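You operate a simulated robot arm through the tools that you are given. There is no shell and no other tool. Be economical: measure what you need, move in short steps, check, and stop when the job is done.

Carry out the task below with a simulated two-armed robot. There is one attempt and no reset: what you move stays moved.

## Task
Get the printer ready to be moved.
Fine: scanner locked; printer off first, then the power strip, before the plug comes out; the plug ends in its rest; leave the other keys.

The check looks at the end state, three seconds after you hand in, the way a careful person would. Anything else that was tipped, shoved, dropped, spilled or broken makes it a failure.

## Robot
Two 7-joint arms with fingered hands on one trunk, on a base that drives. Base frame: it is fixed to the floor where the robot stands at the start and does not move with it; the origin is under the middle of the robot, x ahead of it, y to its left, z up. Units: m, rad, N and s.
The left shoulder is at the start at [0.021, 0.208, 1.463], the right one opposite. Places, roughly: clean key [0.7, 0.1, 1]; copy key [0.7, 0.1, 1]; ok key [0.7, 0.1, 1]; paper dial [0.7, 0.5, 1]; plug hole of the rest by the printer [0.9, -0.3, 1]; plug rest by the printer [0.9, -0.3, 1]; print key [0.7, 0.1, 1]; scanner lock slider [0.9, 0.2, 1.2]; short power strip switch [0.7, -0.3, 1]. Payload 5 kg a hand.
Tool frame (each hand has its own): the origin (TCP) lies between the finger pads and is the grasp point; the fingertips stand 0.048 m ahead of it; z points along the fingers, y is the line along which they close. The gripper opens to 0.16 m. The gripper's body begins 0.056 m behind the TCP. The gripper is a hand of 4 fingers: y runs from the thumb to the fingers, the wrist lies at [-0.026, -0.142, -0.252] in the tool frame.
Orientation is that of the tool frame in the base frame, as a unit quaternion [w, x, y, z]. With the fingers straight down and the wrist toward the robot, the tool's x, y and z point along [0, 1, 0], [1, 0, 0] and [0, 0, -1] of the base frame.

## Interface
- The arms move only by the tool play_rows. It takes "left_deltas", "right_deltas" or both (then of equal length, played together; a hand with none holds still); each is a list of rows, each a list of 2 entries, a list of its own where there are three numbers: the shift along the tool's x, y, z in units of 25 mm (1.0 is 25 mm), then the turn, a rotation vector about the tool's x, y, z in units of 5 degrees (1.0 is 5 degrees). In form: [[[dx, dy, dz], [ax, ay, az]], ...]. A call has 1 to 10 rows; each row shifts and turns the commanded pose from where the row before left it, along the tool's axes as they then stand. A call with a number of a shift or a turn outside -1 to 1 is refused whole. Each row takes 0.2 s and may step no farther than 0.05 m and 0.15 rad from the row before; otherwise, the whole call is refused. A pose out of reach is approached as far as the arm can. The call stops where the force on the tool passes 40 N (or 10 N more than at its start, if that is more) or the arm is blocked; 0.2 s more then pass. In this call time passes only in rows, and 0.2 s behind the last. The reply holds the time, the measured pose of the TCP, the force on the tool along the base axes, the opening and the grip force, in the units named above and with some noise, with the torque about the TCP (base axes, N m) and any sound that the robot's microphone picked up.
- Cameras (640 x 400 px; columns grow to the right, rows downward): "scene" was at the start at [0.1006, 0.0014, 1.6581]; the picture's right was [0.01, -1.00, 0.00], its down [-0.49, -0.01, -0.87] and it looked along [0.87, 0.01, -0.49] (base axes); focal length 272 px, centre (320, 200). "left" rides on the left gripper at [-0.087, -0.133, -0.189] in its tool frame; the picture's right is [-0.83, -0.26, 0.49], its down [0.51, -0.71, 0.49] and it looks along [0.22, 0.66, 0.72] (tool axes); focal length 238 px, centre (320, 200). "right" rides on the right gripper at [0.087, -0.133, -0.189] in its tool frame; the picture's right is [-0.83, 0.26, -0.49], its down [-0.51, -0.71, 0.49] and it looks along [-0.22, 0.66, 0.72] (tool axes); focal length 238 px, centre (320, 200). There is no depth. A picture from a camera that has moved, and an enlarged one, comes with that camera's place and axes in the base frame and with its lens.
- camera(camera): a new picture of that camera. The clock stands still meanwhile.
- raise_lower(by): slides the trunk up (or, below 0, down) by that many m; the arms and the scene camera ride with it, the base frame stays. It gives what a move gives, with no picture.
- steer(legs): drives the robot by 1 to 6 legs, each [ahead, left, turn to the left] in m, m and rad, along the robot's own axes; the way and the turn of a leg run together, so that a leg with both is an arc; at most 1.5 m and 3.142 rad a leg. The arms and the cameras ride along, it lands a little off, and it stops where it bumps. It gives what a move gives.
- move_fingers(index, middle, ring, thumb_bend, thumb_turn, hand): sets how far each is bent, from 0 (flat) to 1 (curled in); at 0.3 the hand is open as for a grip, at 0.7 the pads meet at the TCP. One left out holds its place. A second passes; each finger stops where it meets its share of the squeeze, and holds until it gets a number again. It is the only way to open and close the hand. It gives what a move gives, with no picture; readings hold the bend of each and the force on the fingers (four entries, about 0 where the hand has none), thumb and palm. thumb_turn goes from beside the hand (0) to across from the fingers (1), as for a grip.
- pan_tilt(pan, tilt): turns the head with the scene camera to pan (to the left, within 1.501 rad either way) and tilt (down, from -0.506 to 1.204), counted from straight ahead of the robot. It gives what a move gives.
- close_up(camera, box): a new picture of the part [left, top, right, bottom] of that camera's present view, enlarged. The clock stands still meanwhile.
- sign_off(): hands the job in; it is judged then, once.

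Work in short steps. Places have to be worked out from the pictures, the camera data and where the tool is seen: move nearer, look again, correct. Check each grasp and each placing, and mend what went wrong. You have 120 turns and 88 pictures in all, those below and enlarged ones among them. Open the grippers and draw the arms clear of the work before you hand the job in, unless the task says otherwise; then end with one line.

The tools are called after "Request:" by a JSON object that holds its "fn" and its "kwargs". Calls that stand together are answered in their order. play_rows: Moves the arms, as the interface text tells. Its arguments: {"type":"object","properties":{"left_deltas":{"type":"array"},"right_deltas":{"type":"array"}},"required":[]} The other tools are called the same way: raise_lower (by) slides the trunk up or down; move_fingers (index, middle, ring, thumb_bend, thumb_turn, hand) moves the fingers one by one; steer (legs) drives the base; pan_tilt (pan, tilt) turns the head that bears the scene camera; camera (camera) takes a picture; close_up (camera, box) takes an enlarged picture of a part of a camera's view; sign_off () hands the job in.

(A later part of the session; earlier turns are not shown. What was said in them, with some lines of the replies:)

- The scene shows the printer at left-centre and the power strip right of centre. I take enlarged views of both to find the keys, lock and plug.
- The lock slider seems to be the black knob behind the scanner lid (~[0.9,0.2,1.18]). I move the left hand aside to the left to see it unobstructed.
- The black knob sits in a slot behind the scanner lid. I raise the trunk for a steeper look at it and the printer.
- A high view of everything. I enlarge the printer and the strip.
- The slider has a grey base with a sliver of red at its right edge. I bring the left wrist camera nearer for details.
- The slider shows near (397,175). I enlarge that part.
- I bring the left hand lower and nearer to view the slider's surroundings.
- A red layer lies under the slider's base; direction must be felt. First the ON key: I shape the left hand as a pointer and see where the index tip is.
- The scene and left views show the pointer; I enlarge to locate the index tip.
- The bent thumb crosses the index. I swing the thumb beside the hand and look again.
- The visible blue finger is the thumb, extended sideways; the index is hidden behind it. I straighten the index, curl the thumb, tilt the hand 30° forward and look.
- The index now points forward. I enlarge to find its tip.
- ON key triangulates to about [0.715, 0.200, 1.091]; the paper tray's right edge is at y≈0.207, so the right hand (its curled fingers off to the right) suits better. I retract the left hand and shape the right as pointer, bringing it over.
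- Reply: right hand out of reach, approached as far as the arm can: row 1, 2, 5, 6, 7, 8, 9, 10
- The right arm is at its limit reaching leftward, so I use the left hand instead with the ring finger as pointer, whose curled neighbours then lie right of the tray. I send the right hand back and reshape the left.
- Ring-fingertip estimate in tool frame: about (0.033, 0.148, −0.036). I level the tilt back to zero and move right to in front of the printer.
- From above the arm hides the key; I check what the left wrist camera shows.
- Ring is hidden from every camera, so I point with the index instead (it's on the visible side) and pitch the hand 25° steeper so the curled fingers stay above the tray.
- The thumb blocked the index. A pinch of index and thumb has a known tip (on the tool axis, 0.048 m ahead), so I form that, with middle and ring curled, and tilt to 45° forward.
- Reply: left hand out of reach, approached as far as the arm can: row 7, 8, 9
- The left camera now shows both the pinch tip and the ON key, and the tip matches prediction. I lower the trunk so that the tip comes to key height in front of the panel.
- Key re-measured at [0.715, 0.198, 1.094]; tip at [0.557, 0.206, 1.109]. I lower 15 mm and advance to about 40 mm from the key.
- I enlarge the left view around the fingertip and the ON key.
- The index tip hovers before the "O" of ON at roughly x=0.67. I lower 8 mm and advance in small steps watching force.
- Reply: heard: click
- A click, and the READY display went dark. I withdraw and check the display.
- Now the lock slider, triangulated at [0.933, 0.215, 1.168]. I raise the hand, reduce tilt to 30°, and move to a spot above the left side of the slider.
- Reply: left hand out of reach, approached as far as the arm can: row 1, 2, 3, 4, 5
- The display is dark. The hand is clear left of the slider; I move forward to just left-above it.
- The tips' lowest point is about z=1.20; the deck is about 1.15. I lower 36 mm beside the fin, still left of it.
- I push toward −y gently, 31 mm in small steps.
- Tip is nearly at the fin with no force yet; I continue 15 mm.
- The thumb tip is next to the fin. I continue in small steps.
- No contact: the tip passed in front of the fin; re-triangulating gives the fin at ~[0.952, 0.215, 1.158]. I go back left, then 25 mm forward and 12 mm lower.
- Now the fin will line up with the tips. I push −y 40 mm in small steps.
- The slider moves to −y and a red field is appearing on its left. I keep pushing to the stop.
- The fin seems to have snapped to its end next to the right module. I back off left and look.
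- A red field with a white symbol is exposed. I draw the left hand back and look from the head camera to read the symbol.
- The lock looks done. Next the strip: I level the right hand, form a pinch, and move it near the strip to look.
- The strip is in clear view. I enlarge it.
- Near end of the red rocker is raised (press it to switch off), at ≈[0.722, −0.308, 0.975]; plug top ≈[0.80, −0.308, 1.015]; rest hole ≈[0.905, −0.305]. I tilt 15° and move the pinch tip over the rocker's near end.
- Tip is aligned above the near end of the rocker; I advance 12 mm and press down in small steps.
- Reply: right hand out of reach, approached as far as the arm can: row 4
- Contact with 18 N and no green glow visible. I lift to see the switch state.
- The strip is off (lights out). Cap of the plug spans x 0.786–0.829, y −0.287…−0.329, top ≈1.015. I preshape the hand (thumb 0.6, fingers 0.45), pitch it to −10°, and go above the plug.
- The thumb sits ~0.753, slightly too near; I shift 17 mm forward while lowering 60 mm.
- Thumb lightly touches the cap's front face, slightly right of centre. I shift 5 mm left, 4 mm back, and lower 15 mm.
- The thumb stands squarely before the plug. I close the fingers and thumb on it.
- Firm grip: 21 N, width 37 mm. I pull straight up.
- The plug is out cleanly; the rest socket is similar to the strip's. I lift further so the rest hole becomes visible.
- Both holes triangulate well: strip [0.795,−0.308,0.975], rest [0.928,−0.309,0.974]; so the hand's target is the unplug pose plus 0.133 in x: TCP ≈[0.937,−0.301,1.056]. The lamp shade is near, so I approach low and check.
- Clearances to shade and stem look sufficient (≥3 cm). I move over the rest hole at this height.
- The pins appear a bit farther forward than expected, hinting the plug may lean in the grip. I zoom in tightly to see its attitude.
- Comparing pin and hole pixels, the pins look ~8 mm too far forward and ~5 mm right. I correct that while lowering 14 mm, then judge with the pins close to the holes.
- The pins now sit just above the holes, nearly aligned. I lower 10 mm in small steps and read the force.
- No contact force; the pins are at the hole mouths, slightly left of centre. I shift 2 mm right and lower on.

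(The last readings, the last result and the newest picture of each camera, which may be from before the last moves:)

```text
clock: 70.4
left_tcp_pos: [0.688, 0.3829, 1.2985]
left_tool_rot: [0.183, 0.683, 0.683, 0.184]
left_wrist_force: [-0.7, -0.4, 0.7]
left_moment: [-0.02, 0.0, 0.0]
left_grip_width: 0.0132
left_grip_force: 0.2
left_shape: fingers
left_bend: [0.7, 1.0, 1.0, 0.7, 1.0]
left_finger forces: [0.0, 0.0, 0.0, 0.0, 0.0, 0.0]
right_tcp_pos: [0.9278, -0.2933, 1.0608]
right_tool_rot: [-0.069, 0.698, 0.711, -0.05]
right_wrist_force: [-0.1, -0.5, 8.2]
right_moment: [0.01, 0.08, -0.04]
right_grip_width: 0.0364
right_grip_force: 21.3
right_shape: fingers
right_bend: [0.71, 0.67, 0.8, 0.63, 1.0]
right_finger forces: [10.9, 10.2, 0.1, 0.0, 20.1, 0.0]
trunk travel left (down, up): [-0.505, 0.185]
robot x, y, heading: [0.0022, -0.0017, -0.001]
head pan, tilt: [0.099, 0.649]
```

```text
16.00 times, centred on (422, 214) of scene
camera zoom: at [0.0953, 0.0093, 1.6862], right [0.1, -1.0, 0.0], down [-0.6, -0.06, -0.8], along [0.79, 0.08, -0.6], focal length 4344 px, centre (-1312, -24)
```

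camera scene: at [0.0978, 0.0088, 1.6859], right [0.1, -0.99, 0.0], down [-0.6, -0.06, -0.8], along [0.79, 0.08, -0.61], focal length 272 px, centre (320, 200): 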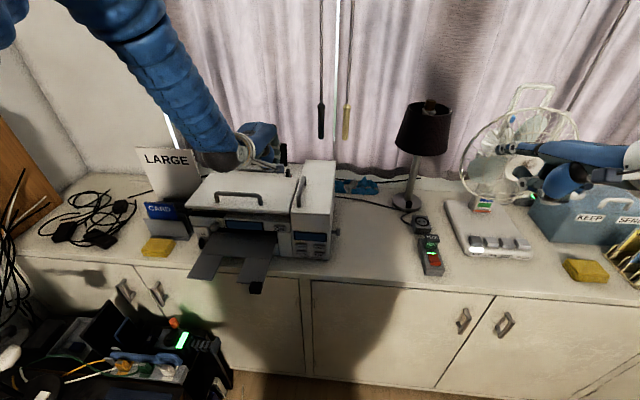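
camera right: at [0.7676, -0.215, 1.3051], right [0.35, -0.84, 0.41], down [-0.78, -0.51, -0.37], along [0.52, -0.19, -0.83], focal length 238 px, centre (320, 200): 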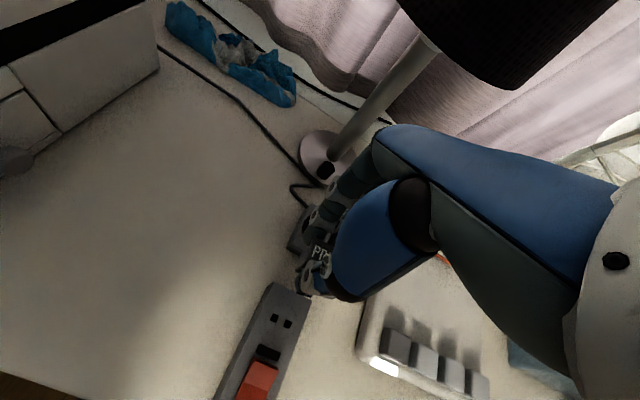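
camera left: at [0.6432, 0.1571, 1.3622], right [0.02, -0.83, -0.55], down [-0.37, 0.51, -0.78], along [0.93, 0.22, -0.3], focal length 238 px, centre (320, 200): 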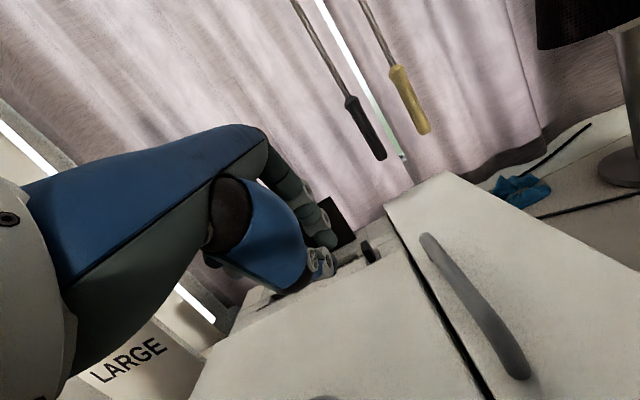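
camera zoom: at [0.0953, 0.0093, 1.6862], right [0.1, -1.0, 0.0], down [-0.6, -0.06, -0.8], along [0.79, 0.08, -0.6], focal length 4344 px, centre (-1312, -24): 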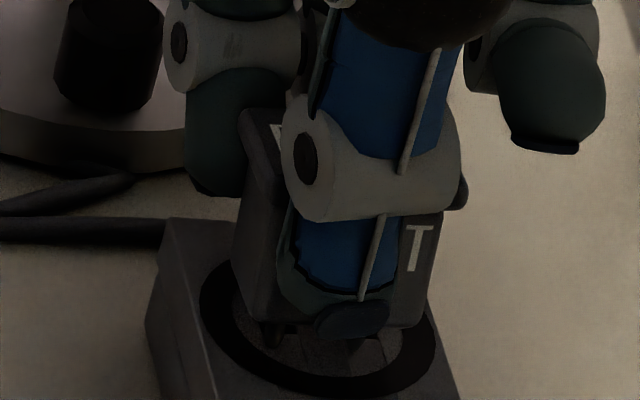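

Touching at 8 N: the pin tips rest ~9 mm in front of the holes, so the pins are shorter than assumed and the +0.133 offset was right. I lift 8 mm, go 9 mm forward and 2.5 mm right, then look.

Request:
{"fn": "play_rows", "kwargs": {"right_deltas": [[[0, -0.04, -0.32], [0, 0, 0]], [[-0.1, 0.36, -0.04], [0, 0, 0]], [[0, 0.02, 0.16], [0, 0, 0]]]}}

Request:
{"fn": "close_up", "kwargs": {"camera": "scene", "box": [404, 202, 440, 226]}}

```text
clock: 71.2
left_tcp_pos: [0.6881, 0.3821, 1.2965]
left_tool_rot: [0.184, 0.683, 0.683, 0.182]
left_wrist_force: [0.7, 0.4, 0.5]
left_moment: [0.01, 0.01, -0.01]
left_grip_width: 0.0132
left_grip_force: 0.0
left_shape: fingers
left_bend: [0.7, 1.0, 1.0, 0.7, 1.0]
left_finger forces: [0.0, 0.0, 0.0, 0.0, 0.1, 0.0]
right_tcp_pos: [0.9373, -0.2967, 1.0618]
right_tool_rot: [-0.07, 0.698, 0.711, -0.053]
right_wrist_force: [0.9, -0.4, -1.1]
right_moment: [0.02, 0.0, 0.0]
right_grip_width: 0.0363
right_grip_force: 21.0
right_shape: fingers
right_bend: [0.71, 0.67, 0.8, 0.63, 1.0]
right_finger forces: [11.1, 10.1, 0.0, 0.1, 20.1, 0.0]
trunk travel left (down, up): [-0.505, 0.185]
robot x, y, heading: [-0.0011, 0.0007, -0.0]
head pan, tilt: [0.099, 0.649]
```

```text
16.00 times, centred on (422, 214) of scene
camera zoom: at [0.097, 0.009, 1.686], right [0.1, -1.0, 0.0], down [-0.6, -0.06, -0.8], along [0.79, 0.08, -0.61], focal length 4344 px, centre (-1312, -24)
```

zoom: 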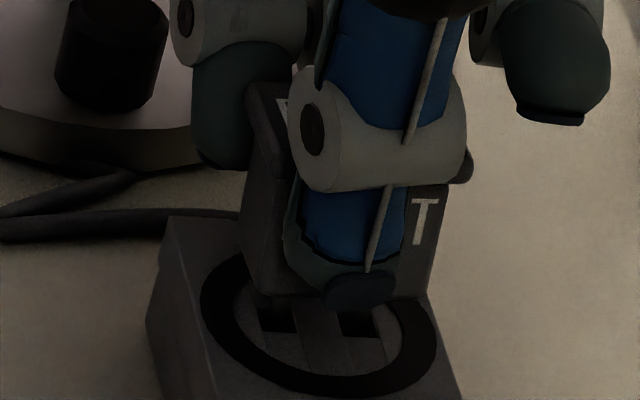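

The pins now appear inside the holes' outline with no force. I lower further.

Request:
{"fn": "play_rows", "kwargs": {"right_deltas": [[[0, 0.01, 0.12], [0, 0, 0]], [[0, 0.01, 0.12], [0, 0, 0]], [[0, 0.01, 0.12], [0, 0, 0]]]}}

Request:
{"fn": "close_up", "kwargs": {"camera": "scene", "box": [404, 202, 440, 226]}}

```text
clock: 72.0
left_tcp_pos: [0.6892, 0.3823, 1.2974]
left_tool_rot: [0.183, 0.683, 0.683, 0.184]
left_wrist_force: [0.9, -0.8, 0.0]
left_moment: [-0.01, 0.0, -0.02]
left_grip_width: 0.0132
left_grip_force: 0.0
left_shape: fingers
left_bend: [0.7, 1.0, 1.0, 0.7, 1.0]
left_finger forces: [0.0, 0.0, 0.0, 0.0, 0.1, 0.0]
right_tcp_pos: [0.9362, -0.296, 1.0529]
right_tool_rot: [-0.07, 0.698, 0.71, -0.053]
right_wrist_force: [-0.2, 0.3, -0.6]
right_moment: [0.03, -0.01, 0.01]
right_grip_width: 0.0361
right_grip_force: 21.0
right_shape: fingers
right_bend: [0.71, 0.67, 0.8, 0.63, 1.0]
right_finger forces: [11.1, 10.2, 0.0, 0.0, 20.1, 0.0]
trunk travel left (down, up): [-0.505, 0.185]
robot x, y, heading: [-0.0007, -0.0017, -0.001]
head pan, tilt: [0.099, 0.649]
```

```text
16.00 times, centred on (422, 214) of scene
camera zoom: at [0.0968, 0.0089, 1.686], right [0.1, -1.0, 0.0], down [-0.6, -0.06, -0.8], along [0.79, 0.08, -0.61], focal length 4344 px, centre (-1312, -24)
```

zoom: 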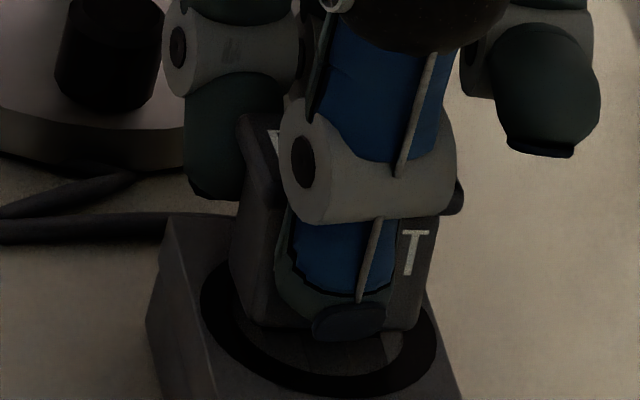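

The pins are entering without resistance. I keep lowering until it seats.

Request:
{"fn": "play_rows", "kwargs": {"right_deltas": [[[0, 0.01, 0.1], [0, 0, 0]], [[0, 0.01, 0.1], [0, 0, 0]]]}}

```text
clock: 72.6
left_tcp_pos: [0.6886, 0.3829, 1.296]
left_tool_rot: [0.183, 0.683, 0.683, 0.183]
left_wrist_force: [-0.2, 0.1, -0.4]
left_moment: [-0.02, 0.04, 0.02]
left_grip_width: 0.0129
left_grip_force: 0.0
left_shape: fingers
left_bend: [0.7, 1.0, 1.0, 0.7, 1.0]
left_finger forces: [0.0, 0.0, 0.0, 0.0, 0.1, 0.0]
right_tcp_pos: [0.9356, -0.2967, 1.0503]
right_tool_rot: [-0.07, 0.698, 0.71, -0.053]
right_wrist_force: [0.0, -1.1, 1.9]
right_moment: [0.01, -0.05, 0.02]
right_grip_width: 0.0365
right_grip_force: 21.2
right_shape: fingers
right_bend: [0.71, 0.67, 0.8, 0.63, 1.0]
right_finger forces: [11.1, 10.0, 0.0, 0.1, 20.2, 0.0]
trunk travel left (down, up): [-0.505, 0.185]
robot x, y, heading: [0.0006, 0.0028, -0.003]
head pan, tilt: [0.099, 0.649]
```

Only 2 N so far. A few more small steps down until it firmly seats.

Request:
{"fn": "play_rows", "kwargs": {"right_deltas": [[[0, 0.01, 0.1], [0, 0, 0]], [[0, 0.01, 0.1], [0, 0, 0]]]}}

```text
clock: 73.2
left_tcp_pos: [0.6873, 0.3833, 1.2981]
left_tool_rot: [0.183, 0.683, 0.683, 0.183]
left_wrist_force: [0.5, 0.0, 0.3]
left_moment: [-0.01, 0.0, 0.02]
left_grip_width: 0.0133
left_grip_force: 0.2
left_shape: fingers
left_bend: [0.7, 1.0, 1.0, 0.7, 1.0]
left_finger forces: [0.1, 0.0, 0.0, 0.1, 0.1, 0.0]
right_tcp_pos: [0.9341, -0.2964, 1.0472]
right_tool_rot: [-0.069, 0.697, 0.711, -0.051]
right_wrist_force: [-1.2, -2.8, 16.2]
right_moment: [0.01, 0.06, 0.01]
right_grip_width: 0.037
right_grip_force: 23.1
right_shape: fingers
right_bend: [0.71, 0.71, 0.8, 0.62, 1.0]
right_finger forces: [13.3, 9.3, 0.1, 0.0, 23.6, 0.1]
trunk travel left (down, up): [-0.505, 0.185]
robot x, y, heading: [0.0007, -0.0003, 0.001]
head pan, tilt: [0.099, 0.649]
```

16 N upward: seated, it seems. I look before releasing.

Request:
{"fn": "close_up", "kwargs": {"camera": "scene", "box": [404, 202, 440, 226]}}

```text
16.00 times, centred on (422, 214) of scene
camera zoom: at [0.0948, 0.0092, 1.6863], right [0.1, -1.0, 0.0], down [-0.6, -0.06, -0.8], along [0.79, 0.08, -0.6], focal length 4344 px, centre (-1312, -24)
```

zoom: 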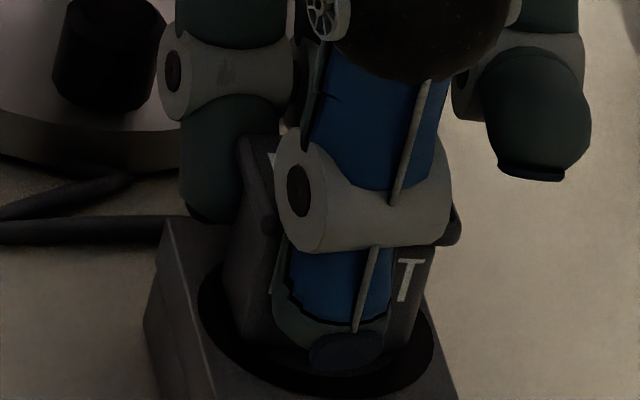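

The plug sits flush in the ring. I release gently.

Request:
{"fn": "move_fingers", "kwargs": {"hand": "right", "index": 0.5, "middle": 0.5, "ring": 0.5, "thumb_bend": 0.5}}

Request:
{"fn": "play_rows", "kwargs": {"right_deltas": [[[0, -0.05, -0.4], [0, 0, 0]], [[0, -0.05, -0.6], [0, 0, 0]], [[0, -0.1, -0.8], [0, 0, 0]]]}}

Request:
{"fn": "close_up", "kwargs": {"camera": "scene", "box": [390, 190, 450, 230]}}

```text
clock: 74.2
left_tcp_pos: [0.6887, 0.384, 1.297]
left_tool_rot: [0.182, 0.683, 0.683, 0.183]
left_wrist_force: [-0.4, -0.4, 0.4]
left_moment: [-0.01, 0.03, 0.0]
left_grip_width: 0.013
left_grip_force: 0.0
left_shape: fingers
left_bend: [0.7, 1.0, 1.0, 0.7, 1.0]
left_finger forces: [0.0, 0.0, 0.0, 0.0, 0.1, 0.0]
right_tcp_pos: [0.9346, -0.2973, 1.0441]
right_tool_rot: [-0.071, 0.698, 0.711, -0.053]
right_wrist_force: [0.9, -0.2, -0.9]
right_moment: [-0.01, 0.03, -0.01]
right_grip_width: 0.0906
right_grip_force: 0.1
right_shape: fingers
right_bend: [0.5, 0.5, 0.5, 0.5, 1.0]
right_finger forces: [0.0, 0.0, 0.1, 0.0, 0.0, 0.0]
trunk travel left (down, up): [-0.505, 0.185]
robot x, y, heading: [-0.0023, -0.0024, 0.004]
head pan, tilt: [0.099, 0.649]
```

```text
clock: 75.0
left_tcp_pos: [0.6885, 0.3837, 1.2986]
left_tool_rot: [0.183, 0.683, 0.683, 0.183]
left_wrist_force: [0.7, 0.8, -0.1]
left_moment: [-0.04, -0.06, -0.01]
left_grip_width: 0.0131
left_grip_force: 0.0
left_shape: fingers
left_bend: [0.7, 1.0, 1.0, 0.7, 1.0]
left_finger forces: [0.1, 0.1, 0.0, 0.1, 0.0, 0.0]
right_tcp_pos: [0.9366, -0.2972, 1.0904]
right_tool_rot: [-0.071, 0.698, 0.711, -0.052]
right_wrist_force: [-0.3, 0.4, -0.6]
right_moment: [0.04, -0.11, -0.01]
right_grip_width: 0.0905
right_grip_force: 0.0
right_shape: fingers
right_bend: [0.5, 0.5, 0.5, 0.5, 1.0]
right_finger forces: [0.0, 0.0, 0.1, 0.0, 0.1, 0.0]
trunk travel left (down, up): [-0.505, 0.185]
robot x, y, heading: [0.0024, 0.0006, -0.003]
head pan, tilt: [0.099, 0.649]
```

```text
10.00 times, centred on (420, 210) of scene
camera zoom: at [0.0958, 0.0094, 1.6861], right [0.1, -0.99, 0.0], down [-0.6, -0.06, -0.8], along [0.79, 0.08, -0.6], focal length 2715 px, centre (-680, 100)
```

zoom: 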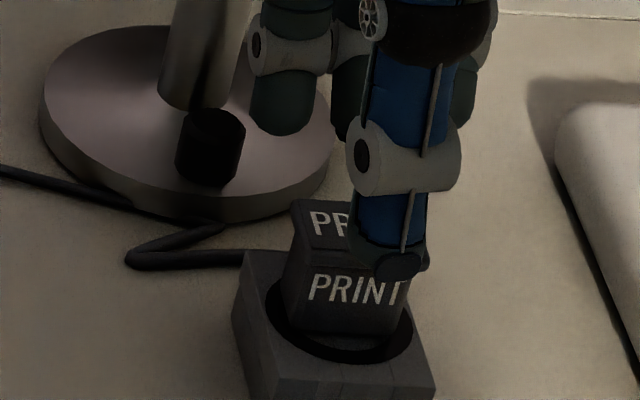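

The plug is seated upright in its rest. I raise a little more, then withdraw the right hand backward.

Request:
{"fn": "play_rows", "kwargs": {"right_deltas": [[[0, -0.1, -0.6], [0, 0, 0]], [[0, -0.6, -0.4], [0, 0, 0]], [[0, -1, -0.2], [0, 0, 0]], [[0, -1, -0.2], [0, 0, 0]], [[0, -1, -0.3], [0, 0, 0]], [[-0.3, -1, -0.5], [0, 0, 0]], [[-0.3, -1, -0.7], [0, 0, 0]], [[-0.3, -1, -0.7], [0, 0, 0]], [[-0.3, -1, -0.7], [0, 0, 0]], [[-0.3, -1, -0.7], [0, 0, 0]]]}}

Request:
{"fn": "move_fingers", "kwargs": {"hand": "right", "index": 0.3, "middle": 0.3, "ring": 0.3, "thumb_bend": 0.3}}

Request:
{"fn": "move_fingers", "kwargs": {"hand": "left", "index": 0.3, "middle": 0.3, "ring": 0.3, "thumb_bend": 0.3}}

Request:
{"fn": "play_rows", "kwargs": {"left_deltas": [[[0.4, -0.8, -0.8], [0, 0, 0]], [[0.4, -0.8, -0.8], [0, 0, 0]], [[0.4, -0.8, -0.8], [0, 0, 0]], [[0.4, -0.8, -0.8], [0, 0, 0]], [[0, -0.8, -0.5], [0, 0, 0]]]}}

Request:
{"fn": "camera", "kwargs": {"camera": "scene"}}

```text
clock: 77.2
left_tcp_pos: [0.6871, 0.3838, 1.2988]
left_tool_rot: [0.183, 0.683, 0.683, 0.184]
left_wrist_force: [-0.7, 0.7, 0.9]
left_moment: [0.02, -0.03, 0.05]
left_grip_width: 0.0132
left_grip_force: 0.0
left_shape: fingers
left_bend: [0.7, 1.0, 1.0, 0.7, 1.0]
left_finger forces: [0.0, 0.0, 0.0, 0.0, 0.0, 0.0]
right_tcp_pos: [0.7425, -0.3418, 1.2496]
right_tool_rot: [-0.07, 0.697, 0.712, -0.052]
right_wrist_force: [-0.7, -0.4, -0.3]
right_moment: [0.0, -0.14, 0.01]
right_grip_width: 0.0906
right_grip_force: 0.1
right_shape: fingers
right_bend: [0.5, 0.5, 0.5, 0.5, 1.0]
right_finger forces: [0.0, 0.1, 0.0, 0.0, 0.0, 0.1]
trunk travel left (down, up): [-0.505, 0.185]
robot x, y, heading: [-0.002, 0.0008, -0.001]
head pan, tilt: [0.099, 0.649]
```

```text
clock: 78.2
left_tcp_pos: [0.6887, 0.3828, 1.2976]
left_tool_rot: [0.183, 0.683, 0.683, 0.183]
left_wrist_force: [0.1, -0.6, -0.3]
left_moment: [0.03, -0.01, -0.03]
left_grip_width: 0.013
left_grip_force: 0.1
left_shape: fingers
left_bend: [0.7, 1.0, 1.0, 0.7, 1.0]
left_finger forces: [0.1, 0.0, 0.0, 0.0, 0.0, 0.0]
right_tcp_pos: [0.744, -0.3419, 1.2493]
right_tool_rot: [-0.07, 0.698, 0.711, -0.052]
right_wrist_force: [0.2, 0.9, 0.2]
right_moment: [0.02, -0.01, -0.04]
right_grip_width: 0.1699
right_grip_force: 0.1
right_shape: fingers
right_bend: [0.3, 0.3, 0.3, 0.3, 0.98]
right_finger forces: [0.0, 0.0, 0.1, 0.1, 0.1, 0.0]
trunk travel left (down, up): [-0.505, 0.185]
robot x, y, heading: [0.0044, -0.0006, -0.0]
head pan, tilt: [0.099, 0.649]
```

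```text
clock: 79.2
left_tcp_pos: [0.6891, 0.3835, 1.2976]
left_tool_rot: [0.182, 0.683, 0.683, 0.183]
left_wrist_force: [0.2, -0.4, -0.6]
left_moment: [0.01, 0.01, 0.06]
left_grip_width: 0.1697
left_grip_force: 0.1
left_shape: fingers
left_bend: [0.3, 0.3, 0.3, 0.3, 0.98]
left_finger forces: [0.0, 0.0, 0.0, 0.0, 0.1, 0.1]
right_tcp_pos: [0.7456, -0.3423, 1.2491]
right_tool_rot: [-0.071, 0.698, 0.711, -0.053]
right_wrist_force: [0.1, 0.4, 0.2]
right_moment: [0.0, -0.03, 0.0]
right_grip_width: 0.1696
right_grip_force: 0.0
right_shape: fingers
right_bend: [0.3, 0.3, 0.3, 0.3, 0.98]
right_finger forces: [0.0, 0.0, 0.0, 0.0, 0.1, 0.0]
trunk travel left (down, up): [-0.505, 0.185]
robot x, y, heading: [0.0007, -0.0026, -0.006]
head pan, tilt: [0.099, 0.649]
```

```text
clock: 80.4
left_tcp_pos: [0.5599, 0.4248, 1.3262]
left_tool_rot: [0.183, 0.684, 0.683, 0.182]
left_wrist_force: [-1.0, 0.4, -0.1]
left_moment: [-0.03, -0.01, 0.0]
left_grip_width: 0.1698
left_grip_force: 0.0
left_shape: fingers
left_bend: [0.3, 0.3, 0.3, 0.3, 0.98]
left_finger forces: [0.1, 0.0, 0.0, 0.0, 0.0, 0.1]
left hand out of reach, approached as far as the arm can: row 5
right_tcp_pos: [0.7439, -0.3428, 1.2479]
right_tool_rot: [-0.07, 0.698, 0.711, -0.052]
right_wrist_force: [0.0, -0.3, -0.7]
right_moment: [0.01, -0.04, -0.05]
right_grip_width: 0.1698
right_grip_force: 0.1
right_shape: fingers
right_bend: [0.3, 0.3, 0.3, 0.3, 0.98]
right_finger forces: [0.0, 0.0, 0.0, 0.0, 0.0, 0.0]
trunk travel left (down, up): [-0.505, 0.185]
robot x, y, heading: [-0.0028, -0.0022, 0.003]
head pan, tilt: [0.099, 0.649]
```

```text
5 pictures are left
camera scene: at [0.0962, 0.0089, 1.6861], right [0.1, -1.0, 0.0], down [-0.6, -0.06, -0.8], along [0.79, 0.08, -0.6], focal length 272 px, centre (320, 200)
```

scene: 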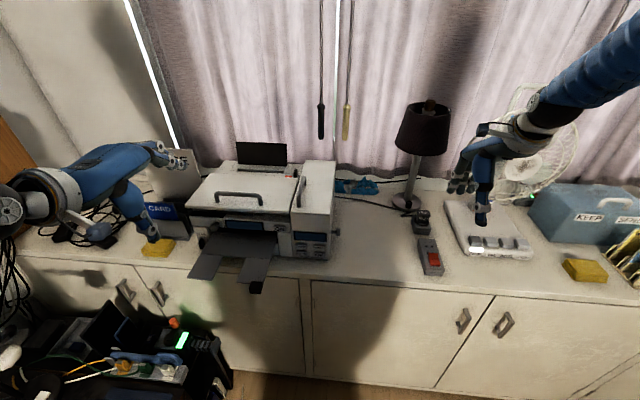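

Everything looks undisturbed. I raise the trunk to clear both hands and check the slider, plug and printer panel a last time.

Request:
{"fn": "raise_lower", "kwargs": {"by": 0.18}}

Request:
{"fn": "close_up", "kwargs": {"camera": "scene", "box": [260, 170, 320, 220]}}

Request:
{"fn": "close_up", "kwargs": {"camera": "scene", "box": [140, 150, 480, 350]}}

```text
clock: 82.4
left_tcp_pos: [0.5604, 0.4249, 1.506]
left_tool_rot: [0.183, 0.684, 0.682, 0.181]
left_wrist_force: [0.1, 0.2, -0.2]
left_moment: [-0.01, 0.0, 0.01]
left_grip_width: 0.1699
left_grip_force: 0.0
left_shape: fingers
left_bend: [0.3, 0.3, 0.3, 0.3, 0.98]
left_finger forces: [0.0, 0.0, 0.1, 0.1, 0.0, 0.0]
right_tcp_pos: [0.7444, -0.343, 1.4293]
right_tool_rot: [-0.071, 0.697, 0.711, -0.053]
right_wrist_force: [-0.3, -0.8, 0.3]
right_moment: [-0.01, 0.04, -0.02]
right_grip_width: 0.1697
right_grip_force: 0.1
right_shape: fingers
right_bend: [0.3, 0.3, 0.3, 0.3, 0.98]
right_finger forces: [0.1, 0.1, 0.0, 0.1, 0.0, 0.0]
trunk travel left (down, up): [-0.685, 0.005]
robot x, y, heading: [-0.001, -0.0012, -0.007]
head pan, tilt: [0.099, 0.649]
```

```text
8.00 times, centred on (290, 195) of scene
camera zoom: at [0.0968, 0.009, 1.8658], right [0.1, -1.0, 0.0], down [-0.6, -0.06, -0.8], along [0.79, 0.08, -0.6], focal length 2172 px, centre (560, 240)
```

zoom: 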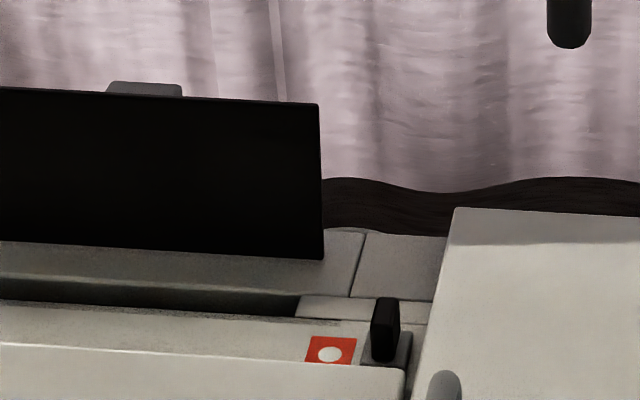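

```text
1.88 times, centred on (310, 250) of scene
camera zoom: at [0.0968, 0.009, 1.8658], right [0.1, -1.0, 0.0], down [-0.6, -0.06, -0.8], along [0.79, 0.08, -0.6], focal length 511 px, centre (339, 106)
```

zoom: 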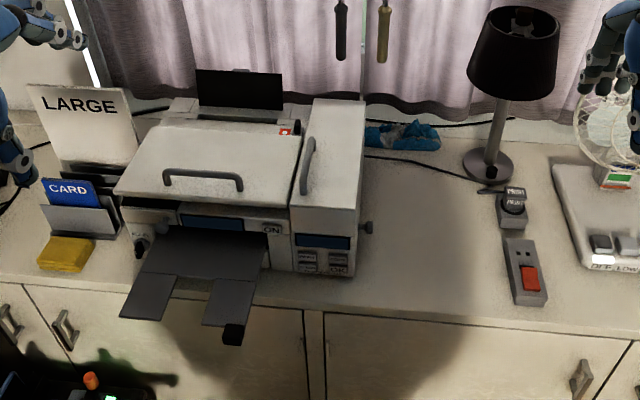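

The red and white lock field is fully exposed, the printer display and the strip lights are dark, and the plug stands in its rest. Nothing else looks disturbed, so I hand in.

Request:
{"fn": "sign_off", "kwargs": {}}

```text
The job is handed in.
```

The printer should be ready to move: it was switched off first, then the power strip, and only then was the plug pulled and seated in its rest. The scanner slider was pushed across until it snapped over, showing a red field with a white dot. I took that to mean locked, as there was no label to confirm it. I touched no other keys, nothing else looked disturbed, and both hands are open and clear.
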